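You operate a simulated robot arm through the tools that you are given. There is no shell and no other tool. Be economical: measure what you need, move in short steps, check, and stop when the job is done.

You are at the controls of a simulated two-armed robot. One attempt, no reset.

## Task
Drain the pasta through the yellow colander in the sink.
Fine: knob three off before you lift the red pot by its handle; the emptied pot goes on the iron trivet.
Where things are to end (x, y in the base frame): red pot within 25 mm of [560, -510].
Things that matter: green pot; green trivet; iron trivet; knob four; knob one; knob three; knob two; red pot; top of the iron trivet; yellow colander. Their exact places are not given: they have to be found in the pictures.

The check looks at the end state, three seconds after you hand in, the way a careful person would. Anything else that was tipped, shoved, dropped, spilled or broken makes it a failure.

## Robot
Two 7-joint arms with two-finger parallel grippers on one trunk, on a base that drives. Base frame: it is fixed to the floor where the robot stands at the start and does not move with it; the origin is under the middle of the robot, x ahead of it, y to its left, z up; the surface under the hand at the start is at about z = 920. Readings come in mm, degrees, newtons and seconds.
The left shoulder is at the start at [70, 163, 1220], the right one opposite. With the tool pointing down near the work surface each hand reaches from about 400 to 880 mm from the robot's upright axis, wherever it stands, measured 20 degrees to its own side. Places, roughly: knob four [500, -100, 900]; knob one [600, 200, 900]; knob three [500, 0, 900]; knob two [400, -300, 900]; top of the iron trivet [600, -500, 900]. Payload 3.43 kg a hand.
Tool frame (each hand has its own): the origin (TCP) lies between the finger pads and is the grasp point; the fingertips stand 34 mm ahead of it; z points along the fingers, y is the line along which they close. Largest opening 128 mm; finger width 24, thickness 12; the body of the gripper, 48 by 130 mm, starts 96 mm behind the TCP.
Orientation is that of the tool frame in the base frame, as [roll, pitch, yaw] about the fixed x, y, z axes, in that order (R = Rz(yaw) Ry(pitch) Rx(roll)). With the fingers straight down and closing along the base's y, the tool's x points along the base's -x, its y along +y and its z along -z.

## Interface
- The arms move only by the tool move_arm. It takes "left_motion", "right_motion" or both (then of equal length, played together; a hand with none holds still); each is a list of rows, each a list of 7 numbers: the shift along the tool's x, y, z in mm, then the turn, a rotation vector about the tool's x, y, z in degrees, then the gripper command, from -1 (shut) to 1 (fully open), values between in proportion. In form: [[tx, ty, tz, wx, wy, wz, gripper], ...]. A call has 1 to 12 rows; each row is the pose to reach, as a shift and turn from the pose commanded when the call began, along the tool's axes at that moment. Rows are played at 5 a second. More than 50 mm and 8.6 degrees between two rows, or a gripper value outside its range, and nothing of the call is played. A pose out of reach is approached as far as the arm can. The call stops where the force on the tool passes 40 N (or 10 N more than at its start, if that is more) or the arm is blocked; 0.2 s more then pass. The fingers move at their own pace (about 153 mm/s each) and stop on an object; they squeeze with about 23 N. The grip force told is the motor's: it shows also when the fingers shut on nothing. Time passes only in rows, and 0.2 s behind the last, so rows that repeat a pose let the fingers close. It gives the time, the measured TCP pose, the force on the tool (base axes), the opening and the grip force at its end, in the units of the frame above (readings bear some noise), with the torque about the TCP (base axes, N m) and any sound that the robot's microphone picked up.
- Cameras (640 x 400 px; columns grow to the right, rows downward): "scene" is now at [150.8, -23.6, 1463.2]; the picture's right is [-0.27, -0.96, 0.00], its down [-0.43, 0.12, -0.90] and it looks along [0.86, -0.24, -0.44] (base axes); focal length 214 px, centre (320, 200). "left" rides on the left gripper at [76, 11, -160] in its tool frame; the picture's right is [-0.15, 0.99, 0.00], its down [-0.88, -0.13, -0.46] and it looks along [-0.45, -0.07, 0.89] (tool axes); focal length 234 px, centre (320, 200). "right" rides on the right gripper at [76, -11, -160] in its tool frame; the picture's right is [0.15, 0.99, 0.00], its down [-0.88, 0.13, -0.46] and it looks along [-0.45, 0.07, 0.89] (tool axes); focal length 234 px, centre (320, 200).
- get_image(camera): a new picture of that camera. No time passes.
- lift_body(by): slides the trunk up (or, below 0, down) by that many mm; the arms and the scene camera ride with it, the base frame stays. It gives what a move gives, with no picture.
- roll_base(legs): drives the robot by 1 to 6 legs, each [ahead, left, turn to the left] in mm, mm and degrees, along the robot's own axes; the way and the turn of a leg run together, so that a leg with both is an arc; at most 1500 mm and 180 degrees a leg. The arms and the cameras ride along, it lands a little off, and it stops where it bumps. It gives what a move gives.
- head_to(pan, tilt): turns the head with the scene camera to pan (to the left, within 86 degrees either way) and tilt (down, from -29 to 69), counted from straight ahead of the robot. It gives what a move gives.
- locate(camera, pixels): for up to 12 pixels [column, row] of the newest picture of that camera ("zoom" is the newest enlarged one), the place [x, y, z] in the base frame of the surface seen there, good to about 2 mm, but the place of the scene camera against the robot may be out by one fixed shift of up to 12 mm in any direction. No time passes.
- enlarge(camera, box): a new picture of the part [left, top, right, bottom] of that camera's present view, enlarged. No time passes.
- finish_job(): hands the job in; it is judged then, once.

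Work in short steps. Measure before you move; look again where a grasp or a placing could have gone wrong, and mend it. You have 80 turns and 58 pictures in all, those below and enlarged ones among them. Open the grippers and draw the arms clear of the work before you hand the job in, unless the task says otherwise; then end with one line.

The tools are called after "Request:" as name(argument=value, ...) on one line, values as JSON. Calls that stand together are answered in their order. move_arm: Moves the arms, as the interface text tells. Its arguments: {"type":"object","properties":{"left_motion":{"type":"array","items":{"type":"array","items":{"type":"number"}}},"right_motion":{"type":"array","items":{"type":"array","items":{"type":"number"}}}},"required":[]} The other tools are called the same way: lift_body (by) slides the trunk up or down; roll_base (legs) drives the base; head_to (pan, tilt) turns the head that bears the scene camera; get_image (camera) takes a picture; locate (camera, pixels) gives the place of the surface under pixels of a picture; enlarge (camera, box) takes an enlarged picture of a part of a camera's view; finish_job () hands the job in.

At the start:

```text
clock: 0.0
left_eef_pos: [355.1, -64.8, 1388.0]
left_tool_rot: [-180.0, 0.0, -180.0]
left_contact_force: [0.6, -0.7, 1.2]
left_wrist_torque: [0.05, 0.01, 0.01]
left_opening: 128.3
left_grasp_force: 0.2
right_eef_pos: [369.2, -474.2, 1333.9]
right_tool_rot: [-180.0, 0.1, 180.0]
right_contact_force: [0.0, 0.6, -0.4]
right_wrist_torque: [-0.02, 0.01, -0.01]
right_opening: 128.1
right_grasp_force: 0.0
trunk travel left (down, up): [-700.0, 240.0]
robot x, y, heading: [-1.0, 0.4, -0.1]
head pan, tilt: [-15.5, 26.3]
```

scene: 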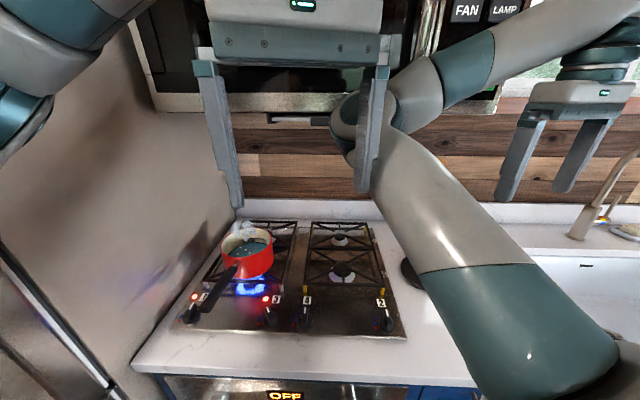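
right: 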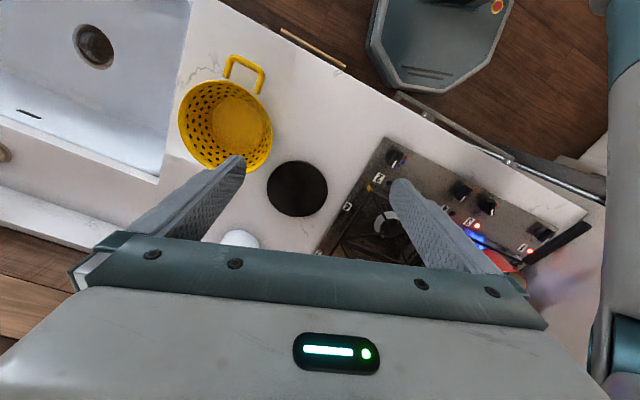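
left: 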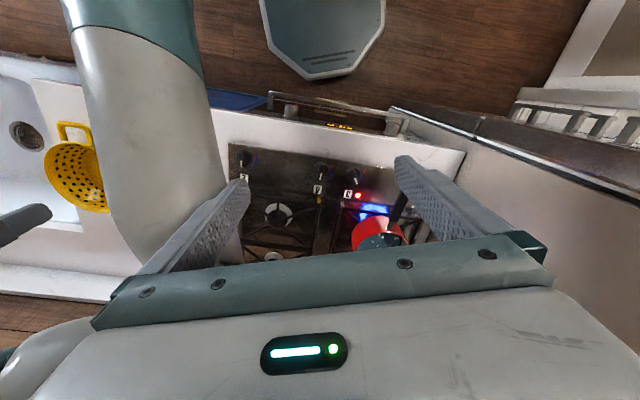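

The scene shows the red pot near (250,260), knobs near (190,310), (270,315), (305,315), (385,320). I enlarge the stove to read it.

Request:
enlarge(camera="scene", box=[170, 200, 430, 362])

Request:
enlarge(camera="right", box=[120, 20, 600, 320])

```text
2.46 times, centred on (300, 281) of scene
```

zoom: 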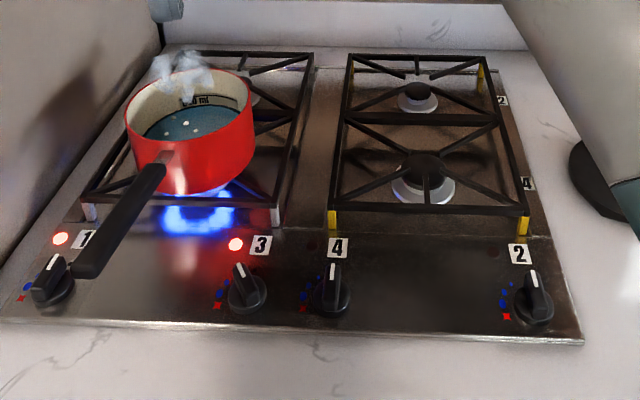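

```text
1.33 times, centred on (360, 170) of right
```

zoom: 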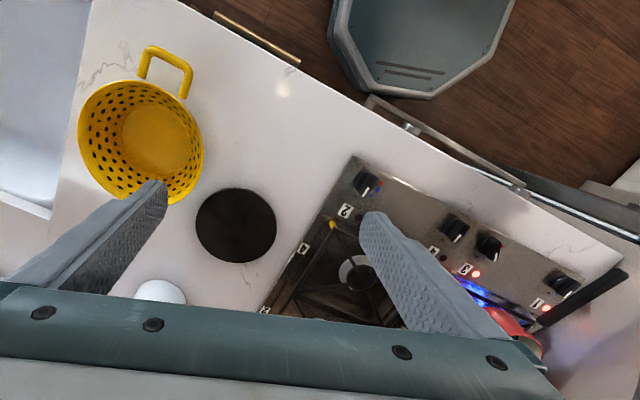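

The right picture shows the yellow colander near the counter/sink edge, and the iron trivet as a dark disc at (297,188). I turn the head right and down to see the sink and colander.

Request:
head_to(pan=-55, tilt=45)

Request:
get_image(camera="scene")

Request:
locate(camera="right", pixels=[[297, 188], [225, 115], [225, 165], [245, 68], [225, 100], [160, 110], [145, 180], [95, 45], [240, 238], [170, 200], [210, 80], [30, 60]])

```text
clock: 1.1
left_eef_pos: [355.7, -64.7, 1388.8]
left_tool_rot: [180.0, 0.1, -180.0]
left_contact_force: [0.9, -0.1, -0.5]
left_wrist_torque: [0.01, 0.01, 0.02]
left_opening: 128.0
left_grasp_force: 0.1
right_eef_pos: [369.5, -473.6, 1333.3]
right_tool_rot: [179.9, 0.1, -180.0]
right_contact_force: [0.3, 0.2, -0.3]
right_wrist_torque: [-0.02, 0.01, 0.02]
right_opening: 128.0
right_grasp_force: 0.1
trunk travel left (down, up): [-700.0, 240.0]
robot x, y, heading: [2.7, 1.4, 0.0]
head pan, tilt: [-55.0, 45.0]
```

```text
52 pictures are left
```

scene: 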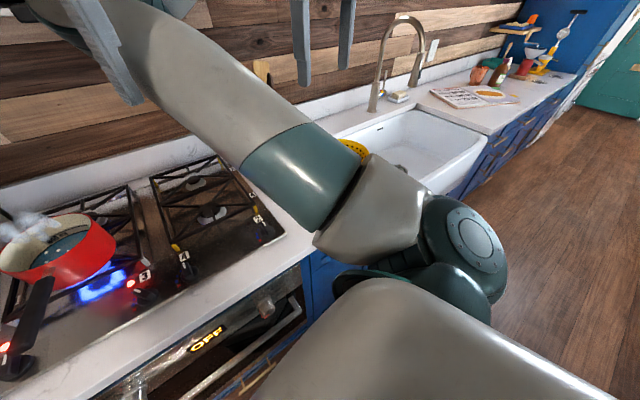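

```text
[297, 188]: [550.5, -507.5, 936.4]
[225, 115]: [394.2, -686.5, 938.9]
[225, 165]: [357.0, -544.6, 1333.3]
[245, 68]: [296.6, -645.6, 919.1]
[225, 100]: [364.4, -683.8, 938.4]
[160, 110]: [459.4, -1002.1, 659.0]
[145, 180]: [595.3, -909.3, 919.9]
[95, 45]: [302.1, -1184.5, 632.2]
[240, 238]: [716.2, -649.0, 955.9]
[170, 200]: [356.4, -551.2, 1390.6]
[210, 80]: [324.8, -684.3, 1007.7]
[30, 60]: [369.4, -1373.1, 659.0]
```

The colander stands on the counter at about (390,-690) and the sink floor is at z≈659, so it must go in the sink first. I enlarge the colander and sink edge from the right camera to measure.

Request:
enlarge(camera="right", box=[100, 30, 340, 180])

Request:
locate(camera="right", pixels=[[180, 115], [271, 135], [232, 60], [262, 75], [230, 80], [226, 160], [190, 145], [262, 105], [150, 130], [180, 20], [325, 190], [297, 216]])

```text
2.67 times, centred on (220, 105) of right
```

zoom: 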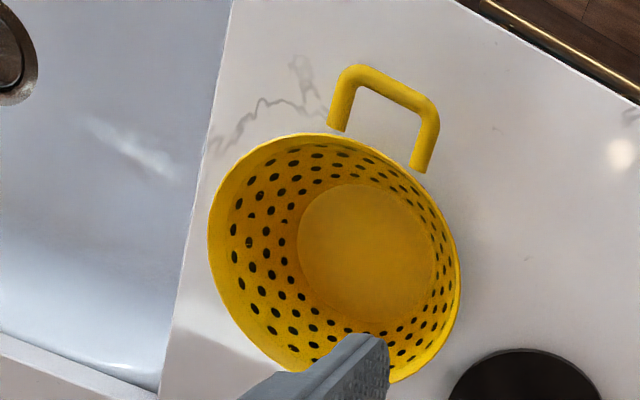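

```text
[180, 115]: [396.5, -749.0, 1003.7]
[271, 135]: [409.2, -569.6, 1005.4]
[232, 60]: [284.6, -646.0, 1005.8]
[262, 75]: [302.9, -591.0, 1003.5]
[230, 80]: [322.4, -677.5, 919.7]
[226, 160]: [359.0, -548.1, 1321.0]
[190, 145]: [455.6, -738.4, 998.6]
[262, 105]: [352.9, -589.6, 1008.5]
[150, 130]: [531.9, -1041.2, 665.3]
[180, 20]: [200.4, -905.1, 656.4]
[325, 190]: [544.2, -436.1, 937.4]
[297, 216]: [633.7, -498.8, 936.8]
```

Colander rim is at z≈1005, centre about (405,-660), handle bar near (292,-618). Next I measure knob three and the pot handle through the left wrist camera.

Request:
enlarge(camera="left", box=[220, 130, 460, 280])

Request:
locate(camera="left", pixels=[[355, 176], [319, 168], [245, 160], [347, 195], [358, 195], [366, 225], [380, 240], [398, 210], [330, 135], [300, 152]])

```text
2.67 times, centred on (340, 205) of left
```

zoom: 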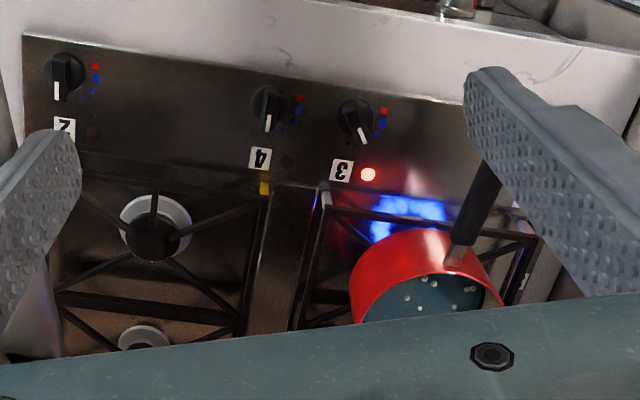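

```text
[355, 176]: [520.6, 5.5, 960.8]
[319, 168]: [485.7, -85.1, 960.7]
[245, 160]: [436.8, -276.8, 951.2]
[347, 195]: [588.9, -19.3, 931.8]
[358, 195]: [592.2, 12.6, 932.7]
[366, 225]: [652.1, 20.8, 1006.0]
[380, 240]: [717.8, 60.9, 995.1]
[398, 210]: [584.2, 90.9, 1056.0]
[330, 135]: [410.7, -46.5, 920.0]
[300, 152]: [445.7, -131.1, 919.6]
```

Knob three is at about (520,6,961), its pointer slightly turned left of off. I bring the left hand above and in front of it with fingers half closed for a closer look.

Request:
move_arm(left_motion=[[-12, 10, 40, 0, 0, 0, 0], [-24, 20, 80, 0, 0, 0, 0], [-36, 30, 120, 0, 0, 0, 0], [-48, 40, 160, 0, 0, 0, 0], [-60, 50, 200, 0, 0, 0, 0], [-72, 60, 240, 0, 0, 0, 0], [-85, 70, 270, 0, 0, 0, 0]])

Request:
get_image(camera="left")

```text
clock: 2.9
left_eef_pos: [425.3, -39.9, 1129.2]
left_tool_rot: [179.0, 1.5, 177.1]
left_contact_force: [-0.9, 0.4, -0.1]
left_wrist_torque: [-0.01, -0.06, 0.01]
left_opening: 64.1
left_grasp_force: 0.1
right_eef_pos: [334.7, -515.7, 1332.7]
right_tool_rot: [179.1, 1.1, 177.9]
right_contact_force: [-1.0, 0.1, 0.5]
right_wrist_torque: [0.0, -0.1, -0.02]
right_opening: 127.9
right_grasp_force: 0.1
trunk travel left (down, up): [-700.0, 240.0]
robot x, y, heading: [6.6, -10.9, -1.8]
head pan, tilt: [-55.0, 45.0]
stopped in row 7 (left hand): the arm was blocked; the commanded pose is now the measured one
```

```text
49 pictures are left
```

left: 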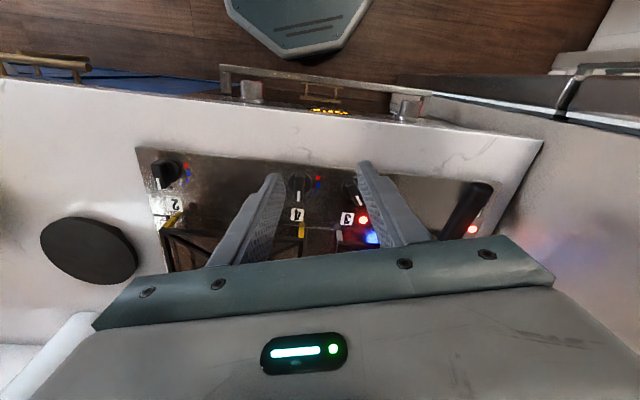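

The left arm was blocked and pushed the base (heading -1.8°), probably its elbow against the left side panel. I look at the left side before moving on.

Request:
head_to(pan=35, tilt=30)

Request:
get_image(camera="scene")

```text
clock: 4.5
left_eef_pos: [426.7, -40.7, 1126.2]
left_tool_rot: [178.8, 1.0, 177.0]
left_contact_force: [-0.4, -0.2, 0.2]
left_wrist_torque: [0.03, 0.0, -0.03]
left_opening: 64.0
left_grasp_force: 0.1
right_eef_pos: [338.9, -517.2, 1330.4]
right_tool_rot: [178.9, 1.0, 178.0]
right_contact_force: [-0.5, -0.9, 0.0]
right_wrist_torque: [-0.01, 0.0, -0.01]
right_opening: 127.5
right_grasp_force: 0.0
trunk travel left (down, up): [-700.0, 240.0]
robot x, y, heading: [7.4, -5.8, -2.2]
head pan, tilt: [35.0, 30.0]
```

```text
48 pictures are left
```

scene: 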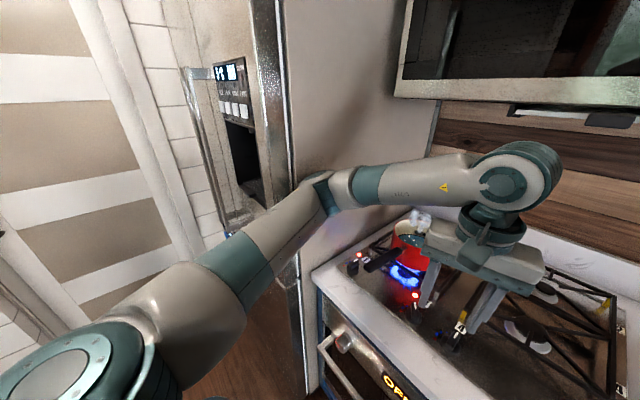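

The left elbow touches the fridge panel. I raise the left hand back, then drive right so the elbow has room.

Request:
move_arm(left_motion=[[10, -10, -40, 0, 0, 0, 0], [20, -20, -80, 0, 0, 0, 0], [30, -30, -120, 0, 0, 0, 0], [40, -30, -160, 0, 0, 0, 0], [55, -30, -205, 0, 0, 0, 0], [70, -30, -250, 0, 0, 0, 0]])

Request:
roll_base(legs=[[-60, 0, 0], [0, -420, 2]])

Request:
get_image(camera="scene")

Request:
get_image(camera="left")

```text
clock: 5.9
left_eef_pos: [372.3, -39.9, 1369.9]
left_tool_rot: [-179.9, 0.4, 177.8]
left_contact_force: [-0.6, 0.5, -0.6]
left_wrist_torque: [0.04, -0.04, 0.03]
left_opening: 63.9
left_grasp_force: 0.1
right_eef_pos: [361.0, -490.9, 1334.7]
right_tool_rot: [-180.0, 0.1, 178.3]
right_contact_force: [0.0, 0.2, -0.3]
right_wrist_torque: [-0.03, -0.05, -0.02]
right_opening: 127.8
right_grasp_force: 0.1
trunk travel left (down, up): [-700.0, 240.0]
robot x, y, heading: [8.5, -3.6, -1.6]
head pan, tilt: [35.0, 30.0]
```

```text
clock: 9.0
left_eef_pos: [313.5, -430.9, 1369.0]
left_tool_rot: [-179.9, 0.2, -179.9]
left_contact_force: [0.0, 0.2, 0.1]
left_wrist_torque: [-0.02, 0.01, 0.0]
left_opening: 64.3
left_grasp_force: 0.2
right_eef_pos: [318.4, -880.6, 1332.9]
right_tool_rot: [-179.9, -0.1, -179.4]
right_contact_force: [-0.5, 0.7, -0.4]
right_wrist_torque: [0.0, 0.02, -0.05]
right_opening: 127.9
right_grasp_force: 0.0
trunk travel left (down, up): [-700.0, 240.0]
robot x, y, heading: [-55.1, -407.9, 0.6]
head pan, tilt: [35.0, 30.0]
```

```text
47 pictures are left
```

scene: 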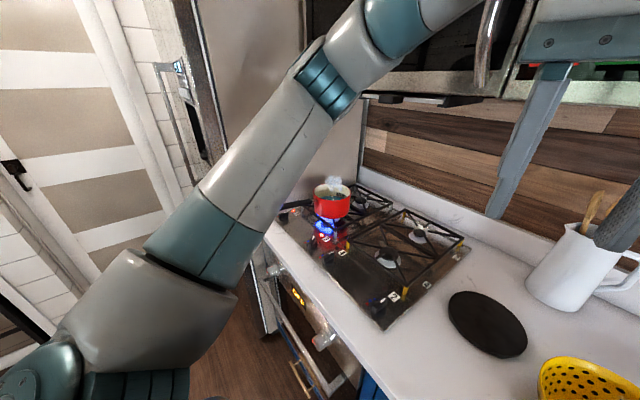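

```text
46 pictures are left
```

left: 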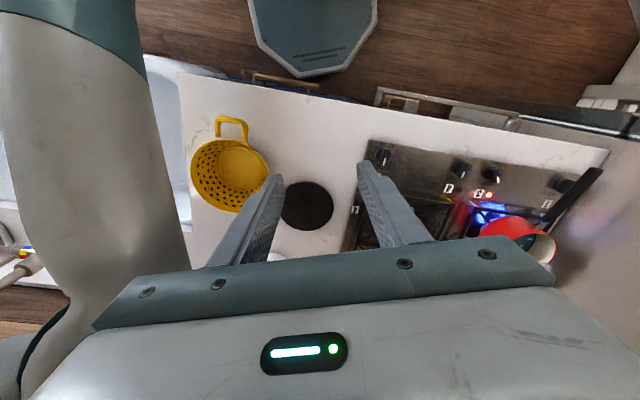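

Now the hob, pot handle, trivet and colander are all in the left camera view. I enlarge the right portion and locate pot, handle end (600,175), knob three (490,175).

Request:
enlarge(camera="left", box=[360, 130, 620, 292])

Request:
locate(camera="left", pixels=[[490, 172], [458, 167], [560, 183], [598, 173], [575, 200], [550, 227], [485, 230], [535, 246], [307, 206], [330, 206], [283, 206], [307, 182]])

```text
2.46 times, centred on (490, 211) of left
```

zoom: 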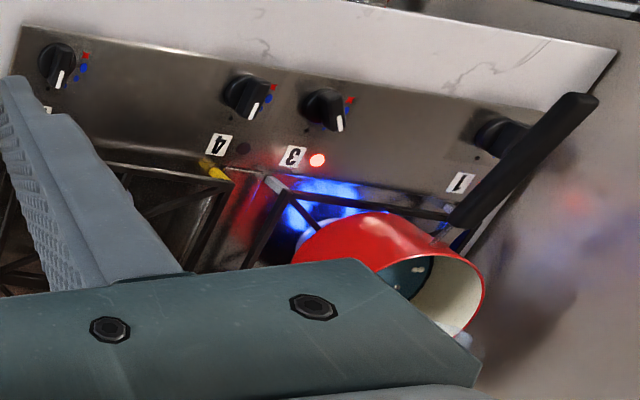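

```text
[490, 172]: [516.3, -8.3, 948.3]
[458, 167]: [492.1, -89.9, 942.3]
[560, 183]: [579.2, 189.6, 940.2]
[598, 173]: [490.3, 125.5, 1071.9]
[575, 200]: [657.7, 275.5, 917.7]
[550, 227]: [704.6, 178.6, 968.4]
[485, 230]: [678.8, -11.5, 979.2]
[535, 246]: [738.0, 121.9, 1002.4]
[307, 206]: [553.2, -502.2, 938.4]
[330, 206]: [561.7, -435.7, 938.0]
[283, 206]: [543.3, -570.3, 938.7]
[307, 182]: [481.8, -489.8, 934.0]
```

Knob three is at about (518,-3) and the pot handle tip at (490,125,1072). I move the left hand to a look-down pose in front of knob three.

Request:
move_arm(left_motion=[[-11, 36, 24, 0, 0, 0, 0], [-22, 72, 48, 0, 0, 0, 0], [-33, 108, 72, 0, 0, 0, 0], [-44, 144, 96, 0, 0, 0, 0], [-55, 180, 120, 0, 0, 0, 0], [-66, 216, 144, 0, 0, 0, 0], [-77, 252, 168, 0, 0, 0, 0], [-88, 288, 192, 0, 0, 0, 0], [-100, 324, 216, 0, 0, 0, 0], [-110, 360, 240, 0, 0, 0, 0], [-120, 396, 255, 0, 0, 0, 0], [-127, 426, 259, 0, 0, 0, 0]])

Request:
get_image(camera="left")

```text
clock: 11.6
left_eef_pos: [440.1, -3.3, 1107.0]
left_tool_rot: [-179.9, 0.1, -179.9]
left_contact_force: [1.1, 0.7, 0.1]
left_wrist_torque: [-0.02, 0.02, 0.02]
left_opening: 63.8
left_grasp_force: 0.2
right_eef_pos: [318.9, -880.5, 1334.6]
right_tool_rot: [-179.9, 0.0, -179.4]
right_contact_force: [0.3, 0.0, 0.1]
right_wrist_torque: [0.04, 0.03, -0.01]
right_opening: 128.1
right_grasp_force: 0.1
trunk travel left (down, up): [-700.0, 240.0]
robot x, y, heading: [-57.4, -406.7, 0.7]
head pan, tilt: [35.0, 30.0]
```

```text
44 pictures are left
```

left: 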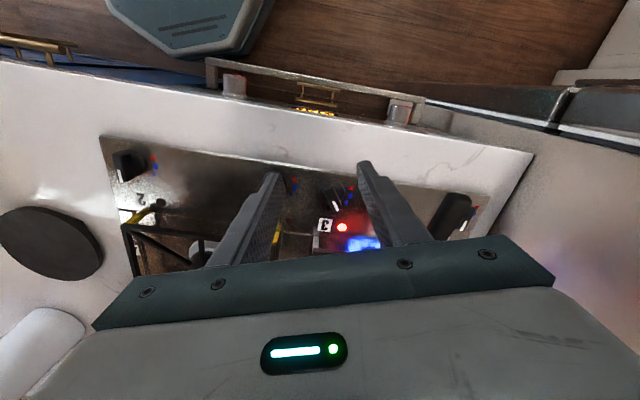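

Knob three is at about (337,195) between the fingers. I enlarge and locate it.

Request:
enlarge(camera="left", box=[260, 150, 500, 300])

Request:
locate(camera="zoom", pixels=[[200, 105], [195, 125], [210, 145], [170, 115], [220, 115], [500, 140], [525, 120], [530, 200], [230, 85], [170, 200]])

```text
2.67 times, centred on (380, 225) of left
```

zoom: 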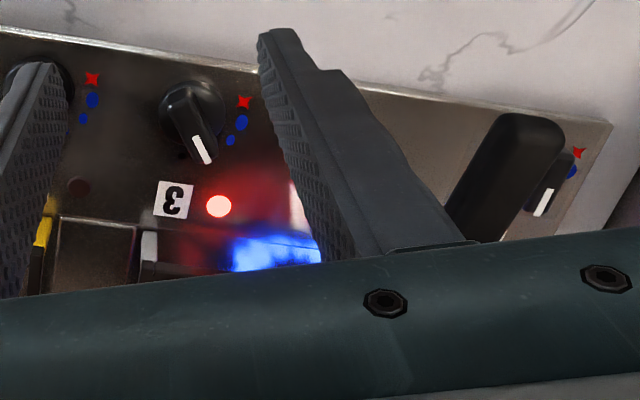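

```text
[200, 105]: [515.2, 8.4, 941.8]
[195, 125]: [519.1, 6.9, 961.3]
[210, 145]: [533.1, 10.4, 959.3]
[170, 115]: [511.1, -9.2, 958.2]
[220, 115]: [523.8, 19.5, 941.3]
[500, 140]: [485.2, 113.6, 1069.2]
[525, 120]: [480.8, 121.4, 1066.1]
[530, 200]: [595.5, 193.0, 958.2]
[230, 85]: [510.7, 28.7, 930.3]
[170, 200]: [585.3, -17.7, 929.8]
```

I take finer points on the knob's grip bar to get its centre and angle.

Request:
locate(camera="zoom", pixels=[[176, 92], [190, 92], [200, 160], [212, 156], [182, 110], [190, 130], [160, 115], [205, 82], [228, 110], [180, 155], [203, 135], [186, 120]])

```text
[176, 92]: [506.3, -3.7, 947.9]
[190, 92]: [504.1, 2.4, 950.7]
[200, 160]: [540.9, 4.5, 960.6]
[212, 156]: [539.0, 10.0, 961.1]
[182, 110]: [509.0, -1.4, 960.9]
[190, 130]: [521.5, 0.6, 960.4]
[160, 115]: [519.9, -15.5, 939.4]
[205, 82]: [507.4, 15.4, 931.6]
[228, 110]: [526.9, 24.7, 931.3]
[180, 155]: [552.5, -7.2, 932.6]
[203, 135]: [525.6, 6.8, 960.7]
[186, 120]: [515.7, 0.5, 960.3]
```

Grip bar runs from (507,-2) to (540,7), top z 961: centre (523,3), angle +16°, while off is about -14°. I move over it with the fingers turned to match.

Request:
move_arm(left_motion=[[-28, 2, 20, 0, 0, -6, -0.2], [-56, 4, 50, 0, 0, -12, -0.2], [-83, 6, 80, 0, 0, -16, -0.2], [-83, 6, 100, 0, 0, -16, -0.2], [-83, 6, 100, 0, 0, -16, -0.2]])

Request:
get_image(camera="left")

```text
clock: 12.8
left_eef_pos: [523.5, -0.4, 1008.6]
left_tool_rot: [-180.0, 0.2, -163.8]
left_contact_force: [0.3, 0.4, 0.2]
left_wrist_torque: [-0.03, 0.01, 0.03]
left_opening: 51.4
left_grasp_force: 0.1
right_eef_pos: [318.9, -881.1, 1332.1]
right_tool_rot: [-179.8, 0.1, -179.3]
right_contact_force: [1.1, -0.8, 0.6]
right_wrist_torque: [0.02, 0.04, -0.01]
right_opening: 128.1
right_grasp_force: 0.1
trunk travel left (down, up): [-700.0, 240.0]
robot x, y, heading: [-54.5, -411.0, 0.6]
head pan, tilt: [35.0, 30.0]
```

```text
42 pictures are left
```

left: 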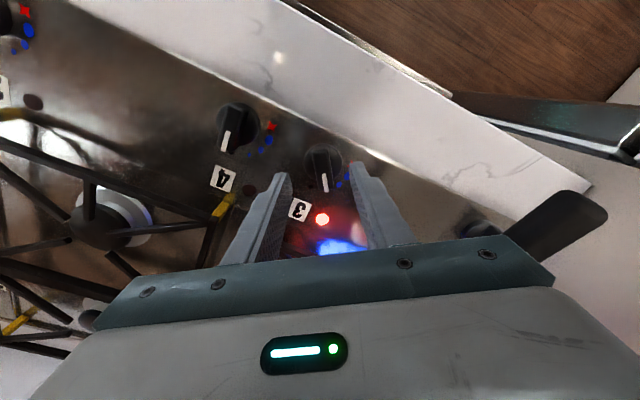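

The bar is aligned between the fingertips. I shift 3 mm, descend 30 mm and close on the bar.

Request:
move_arm(left_motion=[[0, 3, 10, 0, 0, 0, -0.2], [0, 3, 20, 0, 0, 0, -0.2], [0, 3, 30, 0, 0, 0, -0.2], [0, 3, 30, 0, 0, 0, -1], [0, 3, 30, 0, 0, 0, -1], [0, 3, 30, 0, 0, 0, -1]])

```text
clock: 14.2
left_eef_pos: [523.3, 2.0, 978.6]
left_tool_rot: [-179.9, 0.2, -163.8]
left_contact_force: [0.9, -4.3, -2.3]
left_wrist_torque: [0.16, -0.45, -0.01]
left_opening: 15.6
left_grasp_force: 44.9
right_eef_pos: [319.0, -881.8, 1332.9]
right_tool_rot: [180.0, 0.0, -179.4]
right_contact_force: [-0.4, 0.6, -0.4]
right_wrist_torque: [0.02, -0.02, -0.05]
right_opening: 127.7
right_grasp_force: 0.1
trunk travel left (down, up): [-700.0, 240.0]
robot x, y, heading: [-51.4, -412.0, 0.4]
head pan, tilt: [35.0, 30.0]
```

The bar is gripped (15.6 mm). I turn clockwise (tool +z) by about 31° in steps, then look.

Request:
move_arm(left_motion=[[0, 0, 0, 0, 0, 6, -1], [0, 0, 0, 0, 0, 12, -1], [0, 0, 0, 0, 0, 18, -1], [0, 0, 0, 0, 0, 24, -1], [0, 0, 0, 0, 0, 31, -1], [0, 0, 0, 0, 0, 31, -1]])

Request:
get_image(camera="left")

```text
clock: 15.6
left_eef_pos: [522.0, 2.8, 978.4]
left_tool_rot: [180.0, 0.2, 165.0]
left_contact_force: [7.4, -8.9, -4.5]
left_wrist_torque: [-0.56, -1.54, -0.01]
left_opening: 15.9
left_grasp_force: 45.1
right_eef_pos: [321.6, -881.3, 1333.2]
right_tool_rot: [179.9, 0.0, -179.3]
right_contact_force: [-0.1, 0.1, 0.1]
right_wrist_torque: [-0.01, 0.0, -0.01]
right_opening: 127.9
right_grasp_force: 0.1
trunk travel left (down, up): [-700.0, 240.0]
robot x, y, heading: [-52.2, -411.5, 0.7]
head pan, tilt: [35.0, 30.0]
```

```text
41 pictures are left
```

left: 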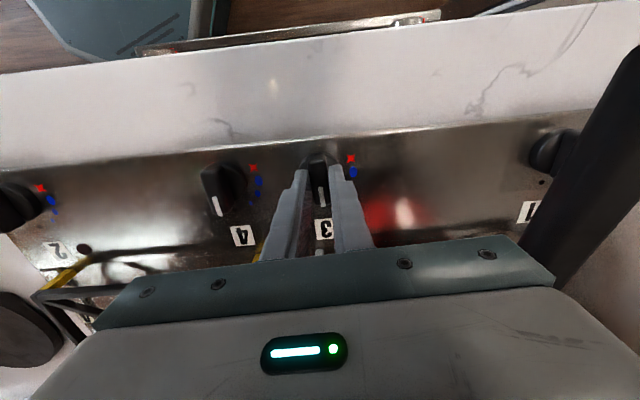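

The flame glow has gone. I open, rise and look at the knob and lights.

Request:
move_arm(left_motion=[[0, 0, 0, 0, 0, 0, -0.2], [0, 0, 0, 0, 0, 0, -0.2], [0, 0, -40, 0, 0, 0, -0.2], [0, 0, -80, 0, 0, 0, 0.2], [20, -20, -120, 0, 0, 0, 0.4], [40, -40, -160, 0, 0, 0, 0.6]])

Request:
enlarge(camera="left", box=[190, 90, 590, 340])

Request:
get_image(camera="scene")

```text
clock: 17.0
left_eef_pos: [468.6, -24.2, 1140.9]
left_tool_rot: [179.8, 0.2, 165.2]
left_contact_force: [0.2, 0.0, 0.5]
left_wrist_torque: [0.01, -0.02, 0.01]
left_opening: 102.6
left_grasp_force: 0.1
right_eef_pos: [317.3, -881.7, 1332.8]
right_tool_rot: [180.0, 0.1, -179.4]
right_contact_force: [-0.7, -0.8, 0.3]
right_wrist_torque: [0.0, -0.05, -0.02]
right_opening: 128.2
right_grasp_force: 0.1
trunk travel left (down, up): [-700.0, 240.0]
robot x, y, heading: [-54.3, -412.8, 0.8]
head pan, tilt: [35.0, 30.0]
```

```text
1.60 times, centred on (390, 215) of left
```

zoom: 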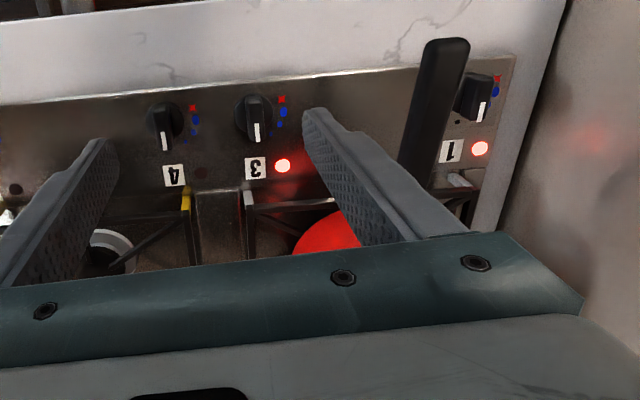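

```text
39 pictures are left
```

scene: 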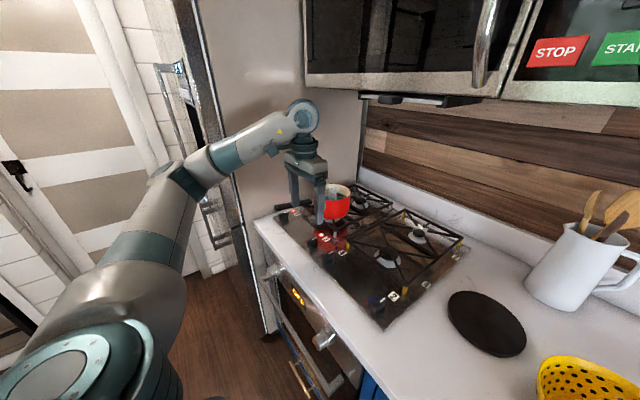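

Flame is out and knob three's pointer parallels knob four's; the lights look like residual-heat lamps. Next the colander: I look from the right hand over the sink.

Request:
get_image(camera="right")

```text
38 pictures are left
```

right: 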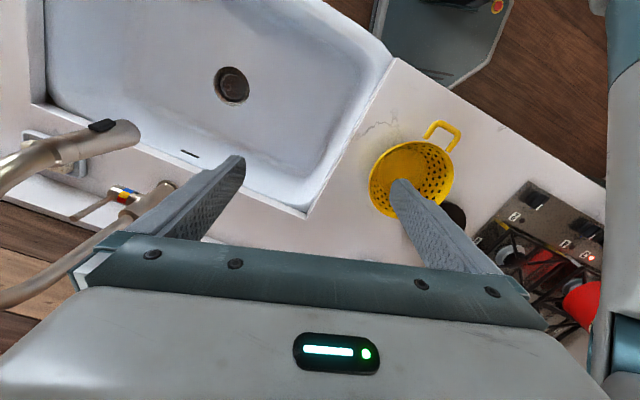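

I locate the sink corners (395,55), (305,215), drain (232,85), and colander points.

Request:
locate(camera="right", pixels=[[392, 58], [306, 214], [34, 103], [330, 0], [232, 85], [300, 190], [250, 90], [330, 90], [130, 132], [160, 190], [270, 130], [358, 85]])

Request:
enlarge(camera="right", box=[340, 100, 500, 200])

Request:
locate(camera="zoom", pixels=[[115, 265], [130, 330], [300, 170], [450, 270], [440, 355], [370, 90], [470, 130], [420, 100], [380, 130], [440, 190], [300, 250], [190, 200]])

```text
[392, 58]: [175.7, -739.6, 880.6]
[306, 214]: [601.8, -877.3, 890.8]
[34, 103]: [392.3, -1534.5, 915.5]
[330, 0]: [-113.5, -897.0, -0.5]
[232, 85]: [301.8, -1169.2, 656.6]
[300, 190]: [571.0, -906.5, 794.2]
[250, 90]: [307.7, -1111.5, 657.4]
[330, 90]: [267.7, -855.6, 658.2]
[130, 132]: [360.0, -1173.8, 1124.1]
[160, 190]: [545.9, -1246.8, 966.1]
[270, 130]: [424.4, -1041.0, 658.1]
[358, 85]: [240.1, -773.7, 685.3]
```

```text
4.00 times, centred on (420, 150) of right
```

zoom: 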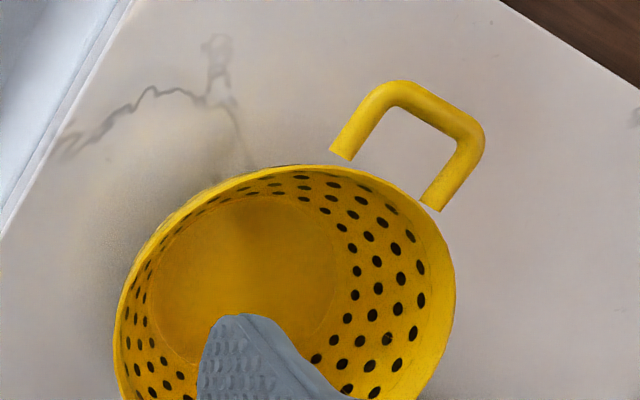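

```text
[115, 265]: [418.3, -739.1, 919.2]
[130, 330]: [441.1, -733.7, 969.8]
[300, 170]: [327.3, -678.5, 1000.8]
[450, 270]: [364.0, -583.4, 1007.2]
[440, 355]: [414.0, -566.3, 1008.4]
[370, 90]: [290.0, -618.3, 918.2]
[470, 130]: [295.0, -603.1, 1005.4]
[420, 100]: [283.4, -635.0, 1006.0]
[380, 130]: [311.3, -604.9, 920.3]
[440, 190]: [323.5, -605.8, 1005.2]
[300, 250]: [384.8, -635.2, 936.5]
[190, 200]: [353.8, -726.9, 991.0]
```

The sink's left rim runs from (176,-740) to (602,-877), floor z≈658, drain (302,-1169), faucet spout (360,-1174,1124). I retract the left hand, then turn the robot square to the counter and shift right.

Request:
move_arm(left_motion=[[30, 0, -40, 0, 0, 0, 0.6], [60, 0, -80, 0, 0, 0, 0.6], [90, 0, -120, 0, 0, 0, 0.6], [120, 0, -150, 0, 0, 0, 0.6]])

Request:
roll_base(legs=[[0, 0, -17.7], [14, -235, 0]])

Request:
get_image(camera="right")

```text
clock: 18.0
left_eef_pos: [352.0, 4.2, 1289.9]
left_tool_rot: [180.0, 0.3, 165.2]
left_contact_force: [-0.3, 0.1, 0.3]
left_wrist_torque: [0.04, -0.05, -0.01]
left_opening: 102.3
left_grasp_force: 0.1
right_eef_pos: [315.3, -881.2, 1334.7]
right_tool_rot: [-180.0, 0.1, -179.5]
right_contact_force: [0.2, -0.4, 0.7]
right_wrist_torque: [0.01, -0.05, -0.01]
right_opening: 127.9
right_grasp_force: 0.1
trunk travel left (down, up): [-700.0, 240.0]
robot x, y, heading: [-52.5, -409.8, 0.8]
head pan, tilt: [35.0, 30.0]
```

```text
clock: 20.7
left_eef_pos: [407.7, -359.5, 1287.5]
left_tool_rot: [180.0, 0.2, 148.2]
left_contact_force: [-0.6, 0.6, 0.2]
left_wrist_torque: [-0.03, 0.03, 0.02]
left_opening: 102.3
left_grasp_force: 0.1
right_eef_pos: [112.2, -1195.5, 1333.6]
right_tool_rot: [-179.9, 0.0, 163.6]
right_contact_force: [0.1, -0.5, 0.2]
right_wrist_torque: [0.03, -0.02, 0.03]
right_opening: 128.0
right_grasp_force: 0.0
trunk travel left (down, up): [-700.0, 240.0]
robot x, y, heading: [-107.8, -637.4, -16.5]
head pan, tilt: [35.0, 30.0]
```

```text
36 pictures are left
```

right: 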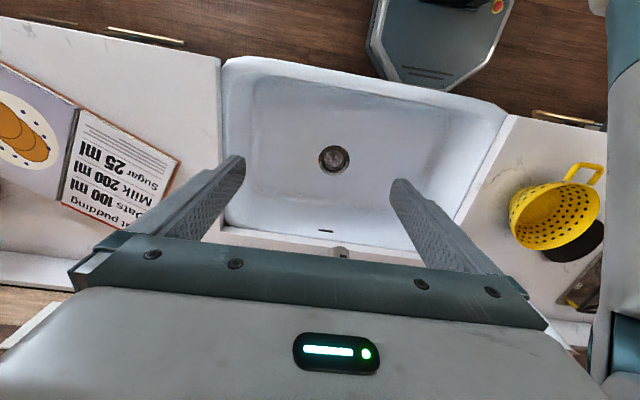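

Now the right hand (yaw 163.6°) goes to an approach pose right of the colander's rim, tilting 25° to match the wall.

Request:
move_arm(right_motion=[[-11, 39, 10, -2, 0, 0, 0.2], [-22, 78, 25, -4, 0, 0, 0.0], [-34, 117, 40, -6, 0, 0, 0], [-45, 156, 60, -8, 0, 0, 0], [-57, 195, 80, -10, 0, 0, 0], [-68, 234, 100, -12, 0, 0, 0], [-80, 273, 125, -14, 0, 0, 0], [-91, 312, 150, -16, 0, 0, 0], [-102, 350, 175, -18, 0, 0, 0], [-114, 389, 200, -20, 0, 0, 0], [-125, 428, 222, -23, 0, 0, 0], [-137, 467, 239, -25, 0, 0, 0]])

Request:
get_image(camera="right")

```text
clock: 23.5
left_eef_pos: [414.4, -360.2, 1285.8]
left_tool_rot: [-179.8, 0.0, 148.0]
left_contact_force: [-0.3, 0.2, 0.2]
left_wrist_torque: [0.01, 0.09, -0.03]
left_opening: 102.5
left_grasp_force: 0.0
right_eef_pos: [329.4, -1114.9, 1075.8]
right_tool_rot: [169.1, -2.9, 148.5]
right_contact_force: [0.4, -0.3, -0.8]
right_wrist_torque: [-0.06, 0.07, 0.01]
right_opening: 63.8
right_grasp_force: 0.1
right hand out of reach, approached as far as the arm can: row 3, 4, 5, 6, 7, 8, 9, 10, 11, 12
trunk travel left (down, up): [-700.0, 240.0]
robot x, y, heading: [-106.1, -637.1, -16.4]
head pan, tilt: [35.0, 30.0]
stopped in row 12 (right hand): the arm was blocked; the commanded pose is now the measured one
```

```text
35 pictures are left
```

right: 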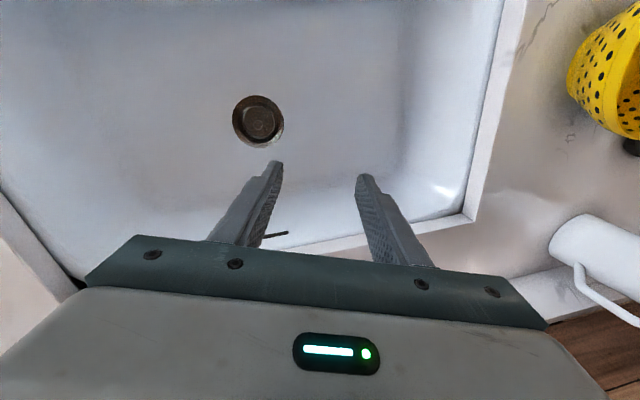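

The right arm went off track, ending at (329,-1115,1076). I look with the scene camera to the right before freeing it.

Request:
head_to(pan=-30, tilt=45)

Request:
get_image(camera="scene")

```text
clock: 24.9
left_eef_pos: [407.1, -360.5, 1288.9]
left_tool_rot: [180.0, 0.3, 148.2]
left_contact_force: [-0.2, 0.4, 0.6]
left_wrist_torque: [0.0, -0.01, 0.02]
left_opening: 102.4
left_grasp_force: 0.0
right_eef_pos: [324.5, -1115.4, 1076.3]
right_tool_rot: [169.0, -2.9, 148.6]
right_contact_force: [0.7, -0.5, -0.3]
right_wrist_torque: [0.04, 0.01, -0.02]
right_opening: 64.1
right_grasp_force: 0.0
trunk travel left (down, up): [-700.0, 240.0]
robot x, y, heading: [-106.9, -638.3, -16.5]
head pan, tilt: [-30.0, 45.0]
```

```text
34 pictures are left
```

scene: 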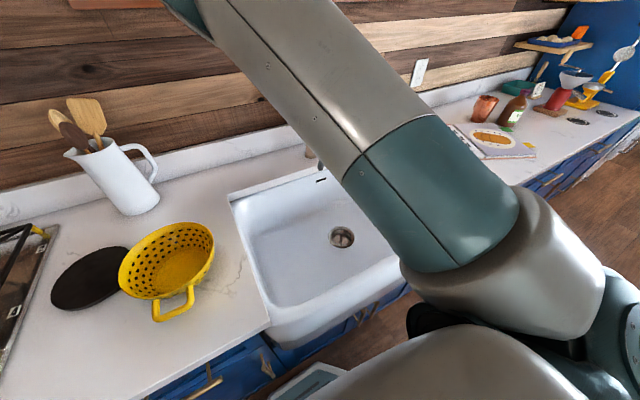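

The scene shows the colander left of the robot's axis, so the left hand suits it better. I first draw the right hand away from the faucet, back and up.

Request:
move_arm(right_motion=[[37, -11, -10, 2, 0, 0, 0], [75, -22, -30, 4, 0, 0, 0], [112, -33, -55, 6, 0, 0, 0], [149, -44, -85, 8, 0, 0, 0], [160, -44, -130, 10, 0, 0, 0], [170, -44, -175, 10, 0, 0, 0], [180, -44, -215, 10, 0, 0, 0]])

Request:
get_image(camera="scene")

Request:
get_image(camera="left")

```text
clock: 25.6
left_eef_pos: [406.9, -360.7, 1288.0]
left_tool_rot: [-180.0, 0.3, 148.1]
left_contact_force: [-0.3, 0.4, -0.6]
left_wrist_torque: [-0.01, 0.0, 0.01]
left_opening: 102.5
left_grasp_force: 0.0
right_eef_pos: [196.3, -1094.3, 1038.9]
right_tool_rot: [176.4, -14.4, 146.3]
right_contact_force: [1.0, -0.9, -0.4]
right_wrist_torque: [0.0, 0.04, 0.03]
right_opening: 63.9
right_grasp_force: 0.2
trunk travel left (down, up): [-700.0, 240.0]
robot x, y, heading: [-106.2, -639.1, -16.2]
head pan, tilt: [-30.0, 45.0]
stopped in row 3 (right hand): the arm was blocked; the commanded pose is now the measured one
```

```text
33 pictures are left
```

scene: 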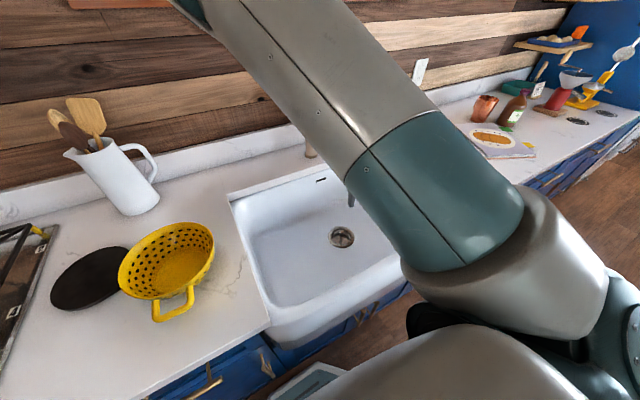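

```text
32 pictures are left
```

left: 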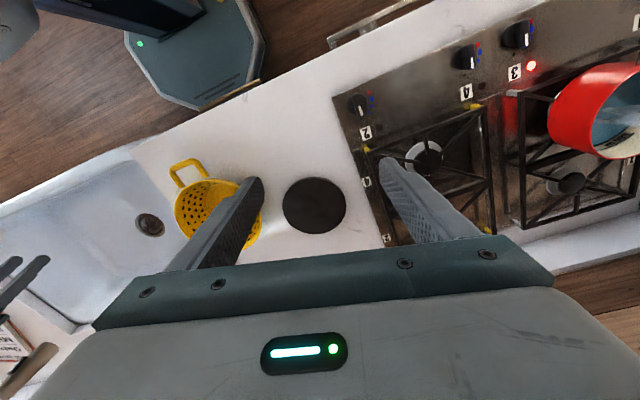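

The right arm is again limited, perhaps near a joint limit. I try lifting it straight up and slightly outwards to the right.

Request:
move_arm(right_motion=[[0, -15, -30, 0, 0, 0, 0], [0, -30, -60, 0, 0, 0, 0], [0, -45, -90, 0, 0, 0, 0], [0, -60, -130, 0, 0, 0, 0], [0, -75, -170, 0, 0, 0, 0], [0, -90, -210, 0, 0, 0, 0], [0, -100, -250, 0, 0, 0, 0]])

```text
clock: 27.2
left_eef_pos: [404.4, -359.1, 1288.7]
left_tool_rot: [180.0, 0.3, 148.2]
left_contact_force: [-0.3, -0.3, -0.3]
left_wrist_torque: [-0.01, -0.04, 0.02]
left_opening: 102.7
left_grasp_force: 0.0
right_eef_pos: [180.2, -1223.0, 1280.1]
right_tool_rot: [176.5, -14.3, 146.5]
right_contact_force: [0.0, -0.9, -0.5]
right_wrist_torque: [0.0, 0.0, -0.02]
right_opening: 64.1
right_grasp_force: 0.1
trunk travel left (down, up): [-700.0, 240.0]
robot x, y, heading: [-107.9, -638.1, -16.3]
head pan, tilt: [-30.0, 45.0]
```

The right hand is free at (180,-1223,1280). Now I refine the colander's place from the left camera.

Request:
enlarge(camera="left", box=[150, 140, 310, 240])

Request:
locate(camera="zoom", pixels=[[105, 280], [112, 240], [160, 190], [230, 158], [300, 160], [340, 180], [440, 360], [400, 390], [80, 130], [165, 85], [230, 140], [150, 380]])

```text
4.00 times, centred on (230, 190) of left
```

zoom: 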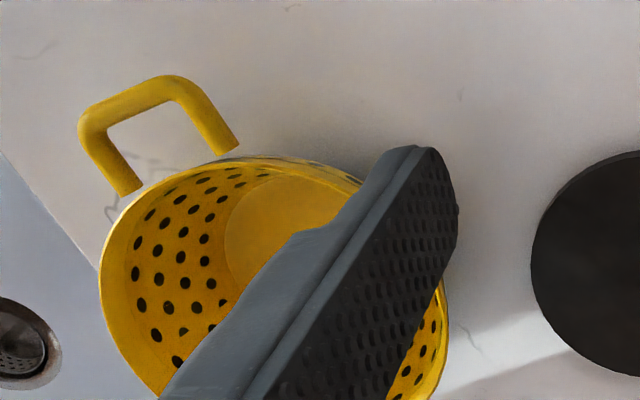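

```text
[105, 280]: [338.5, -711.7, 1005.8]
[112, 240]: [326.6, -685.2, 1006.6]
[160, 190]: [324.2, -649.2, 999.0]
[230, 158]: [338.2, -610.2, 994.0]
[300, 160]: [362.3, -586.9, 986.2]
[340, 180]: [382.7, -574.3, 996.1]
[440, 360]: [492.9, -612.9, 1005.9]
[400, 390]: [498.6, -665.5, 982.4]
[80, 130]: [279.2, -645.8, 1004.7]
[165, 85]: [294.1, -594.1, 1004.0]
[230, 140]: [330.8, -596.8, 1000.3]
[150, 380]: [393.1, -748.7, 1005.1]
```

Fit: colander centre (412,-660), radius 90, rim z 1006. I bring the left hand towards its left side and square the yaw.

Request:
move_arm(left_motion=[[-28, -24, 27, 0, 0, -4, 0.2], [-55, -48, 54, 0, 0, -8, 0], [-83, -72, 82, 0, 0, -12, 0], [-111, -97, 109, 0, 0, -15.4, 0], [-111, -97, 109, 0, 0, -15.4, 0]])

```text
clock: 28.4
left_eef_pos: [448.8, -501.3, 1179.8]
left_tool_rot: [-179.9, 0.3, 163.5]
left_contact_force: [-0.4, 0.2, -0.5]
left_wrist_torque: [-0.02, 0.0, 0.01]
left_opening: 63.8
left_grasp_force: 0.1
right_eef_pos: [179.7, -1222.7, 1279.5]
right_tool_rot: [176.6, -14.2, 146.5]
right_contact_force: [-0.2, 0.2, 0.1]
right_wrist_torque: [-0.03, -0.03, 0.01]
right_opening: 64.2
right_grasp_force: 0.1
trunk travel left (down, up): [-700.0, 240.0]
robot x, y, heading: [-113.7, -638.4, -16.5]
head pan, tilt: [-30.0, 45.0]
```

Now the approach pose with the 25° tilt, 75 mm short of the grasp.

Request:
move_arm(left_motion=[[-2, -10, 24, 6, 0, 0, 0], [-5, -20, 50, 13, 0, 0, 0], [-8, -34, 82, 19, 0, 0, 0], [-10, -47, 114, 25, 0, 0, 0], [-10, -47, 114, 25, 0, 0, 0]])

Request:
get_image(camera="left")

```text
clock: 29.6
left_eef_pos: [446.9, -550.3, 1065.6]
left_tool_rot: [-154.9, 0.2, 163.4]
left_contact_force: [-0.6, -0.8, 0.6]
left_wrist_torque: [0.02, -0.01, 0.02]
left_opening: 64.0
left_grasp_force: 0.0
right_eef_pos: [180.1, -1224.5, 1278.5]
right_tool_rot: [176.5, -14.2, 146.5]
right_contact_force: [-1.3, -0.5, 0.1]
right_wrist_torque: [0.0, 0.01, -0.02]
right_opening: 64.0
right_grasp_force: 0.0
trunk travel left (down, up): [-700.0, 240.0]
robot x, y, heading: [-108.5, -639.2, -16.6]
head pan, tilt: [-30.0, 45.0]
```

```text
30 pictures are left
```

left: 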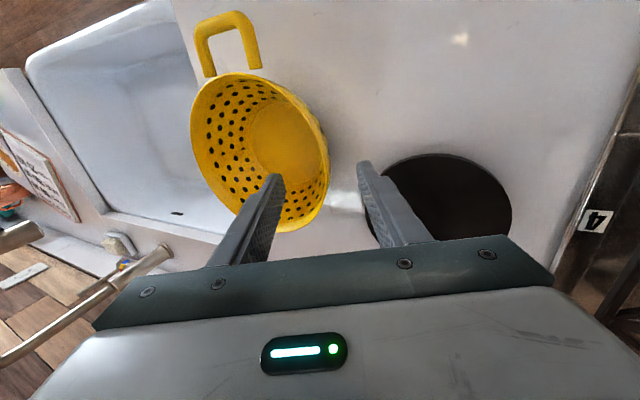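

The rim lies between the fingers. I advance 75 mm along the fingers and close.

Request:
move_arm(left_motion=[[0, 0, 25, 0, 0, 0, 0], [0, 0, 50, 0, 0, 0, 0], [1, 0, 75, 0, 0, 0, 0], [1, 0, 75, 0, 0, 0, -1], [1, 0, 75, 0, 0, 0, -1], [1, 0, 75, 0, 0, 0, -1]])

Request:
get_image(camera="left")

```text
clock: 31.0
left_eef_pos: [439.0, -581.8, 996.7]
left_tool_rot: [-154.9, 0.2, 163.5]
left_contact_force: [0.2, -0.4, -0.1]
left_wrist_torque: [0.07, -0.04, 0.01]
left_opening: 3.1
left_grasp_force: 23.3
right_eef_pos: [181.8, -1223.4, 1279.1]
right_tool_rot: [176.5, -14.3, 146.4]
right_contact_force: [0.3, 0.1, 0.3]
right_wrist_torque: [0.02, 0.02, 0.02]
right_opening: 63.9
right_grasp_force: 0.1
trunk travel left (down, up): [-700.0, 240.0]
robot x, y, heading: [-108.7, -635.2, -16.4]
head pan, tilt: [-30.0, 45.0]
```

```text
29 pictures are left
```

left: 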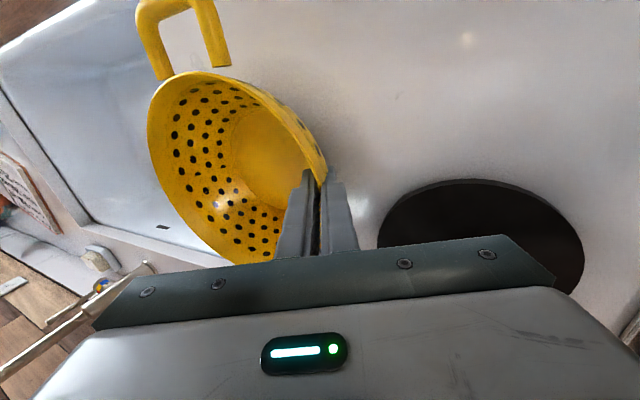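

The wall is held (3.1 mm). I lift straight up 20 mm, then on to 120 mm, and check the tilt.

Request:
move_arm(left_motion=[[0, -4, -9, 0, 0, 0, -1], [0, -8.5, -18, 0, 0, 0, -1], [0, -17, -36, 0, 0, 0, -1], [0, -30, -64, 0, 0, 0, -1], [0, -42, -91, 0, 0, 0, -1], [0, -55, -118, 0, 0, 0, -1], [0, -55, -118, 0, 0, 0, -1]])

Request:
get_image(camera="scene")

```text
clock: 32.6
left_eef_pos: [436.5, -582.5, 1128.8]
left_tool_rot: [-154.9, 0.2, 163.5]
left_contact_force: [0.9, 0.1, -1.4]
left_wrist_torque: [0.12, -0.01, 0.01]
left_opening: 2.8
left_grasp_force: 23.0
right_eef_pos: [180.1, -1222.8, 1279.0]
right_tool_rot: [176.5, -14.3, 146.6]
right_contact_force: [0.4, 0.9, -0.3]
right_wrist_torque: [0.02, 0.02, -0.01]
right_opening: 63.8
right_grasp_force: 0.0
trunk travel left (down, up): [-700.0, 240.0]
robot x, y, heading: [-110.4, -637.6, -16.4]
head pan, tilt: [-30.0, 45.0]
```

```text
28 pictures are left
```

scene: 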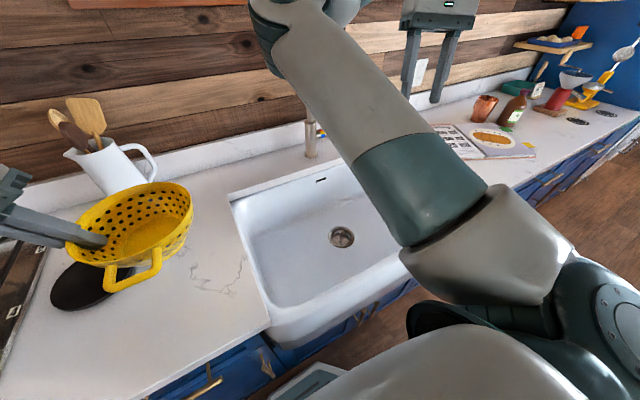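

The colander (light, ~0.15 kg) hangs level. I drive right 380 mm parallel to the counter, bringing it over the sink left of the faucet spout.

Request:
roll_base(legs=[[0, -200, 0], [0, -180, 0]])

Request:
get_image(camera="scene")

```text
clock: 35.4
left_eef_pos: [328.4, -943.5, 1127.5]
left_tool_rot: [-154.9, 0.1, 164.0]
left_contact_force: [0.4, 0.1, -2.1]
left_wrist_torque: [0.14, -0.06, -0.05]
left_opening: 3.1
left_grasp_force: 23.5
right_eef_pos: [78.8, -1587.4, 1280.1]
right_tool_rot: [176.5, -14.3, 147.0]
right_contact_force: [0.6, -1.0, 0.3]
right_wrist_torque: [-0.03, 0.01, 0.0]
right_opening: 64.0
right_grasp_force: 0.0
trunk travel left (down, up): [-700.0, 240.0]
robot x, y, heading: [-214.5, -1006.0, -15.9]
head pan, tilt: [-30.0, 45.0]
```

```text
27 pictures are left
```

scene: 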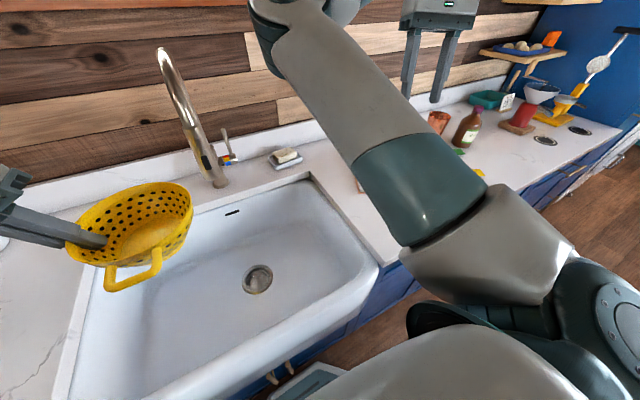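

I check the faucet's real place with locate, and the sink's inner boundaries.

Request:
locate(camera="scene", pixels=[[215, 180], [195, 120], [165, 55], [205, 155], [258, 280], [200, 270], [120, 330], [300, 180], [372, 270], [100, 370], [195, 205], [200, 370]])

```text
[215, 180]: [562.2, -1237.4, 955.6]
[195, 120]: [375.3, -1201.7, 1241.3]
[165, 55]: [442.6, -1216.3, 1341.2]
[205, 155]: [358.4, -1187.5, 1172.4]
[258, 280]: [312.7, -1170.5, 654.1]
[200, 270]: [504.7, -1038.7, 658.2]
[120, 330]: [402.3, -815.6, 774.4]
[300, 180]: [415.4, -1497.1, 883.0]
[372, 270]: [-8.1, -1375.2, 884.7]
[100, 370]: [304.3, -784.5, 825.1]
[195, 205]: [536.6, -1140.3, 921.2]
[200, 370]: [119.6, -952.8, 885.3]
```

The spout end stands at (360,-1183,≥1115). I shift 44 mm right and lower the colander by the arm in steps, watching the force.

Request:
move_arm(left_motion=[[-3, 7, 45, 0, 0, 0, -1], [-6, 13, 92, 0, 0, 0, -1], [-9, 8, 136, 0, 0, 0, -1], [-13, 2, 178, 0, 0, 0, -1], [-17, 3, 206, 0, 0, 0, -1], [-19, 23, 250, 0, 0, 0, -1]])

Request:
get_image(camera="scene")

```text
clock: 36.8
left_eef_pos: [325.7, -1032.5, 890.6]
left_tool_rot: [-154.9, 0.2, 164.1]
left_contact_force: [-0.4, 0.3, -0.9]
left_wrist_torque: [0.11, -0.05, 0.01]
left_opening: 3.1
left_grasp_force: 22.8
right_eef_pos: [79.0, -1588.3, 1279.6]
right_tool_rot: [176.5, -14.3, 147.0]
right_contact_force: [-0.6, -0.2, -1.2]
right_wrist_torque: [0.01, 0.02, 0.0]
right_opening: 64.1
right_grasp_force: 0.1
trunk travel left (down, up): [-700.0, 240.0]
robot x, y, heading: [-214.4, -1006.4, -15.9]
head pan, tilt: [-30.0, 45.0]
```

```text
26 pictures are left
```

scene: 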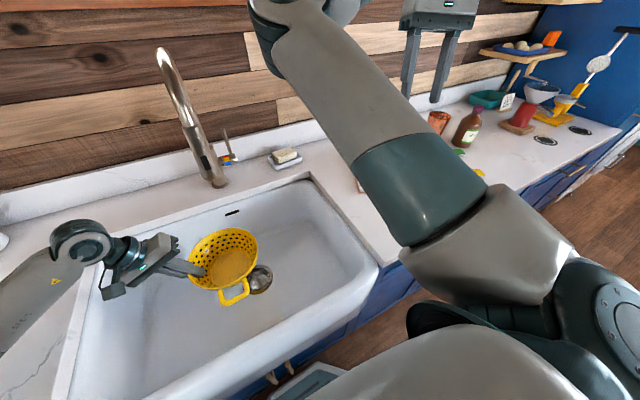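

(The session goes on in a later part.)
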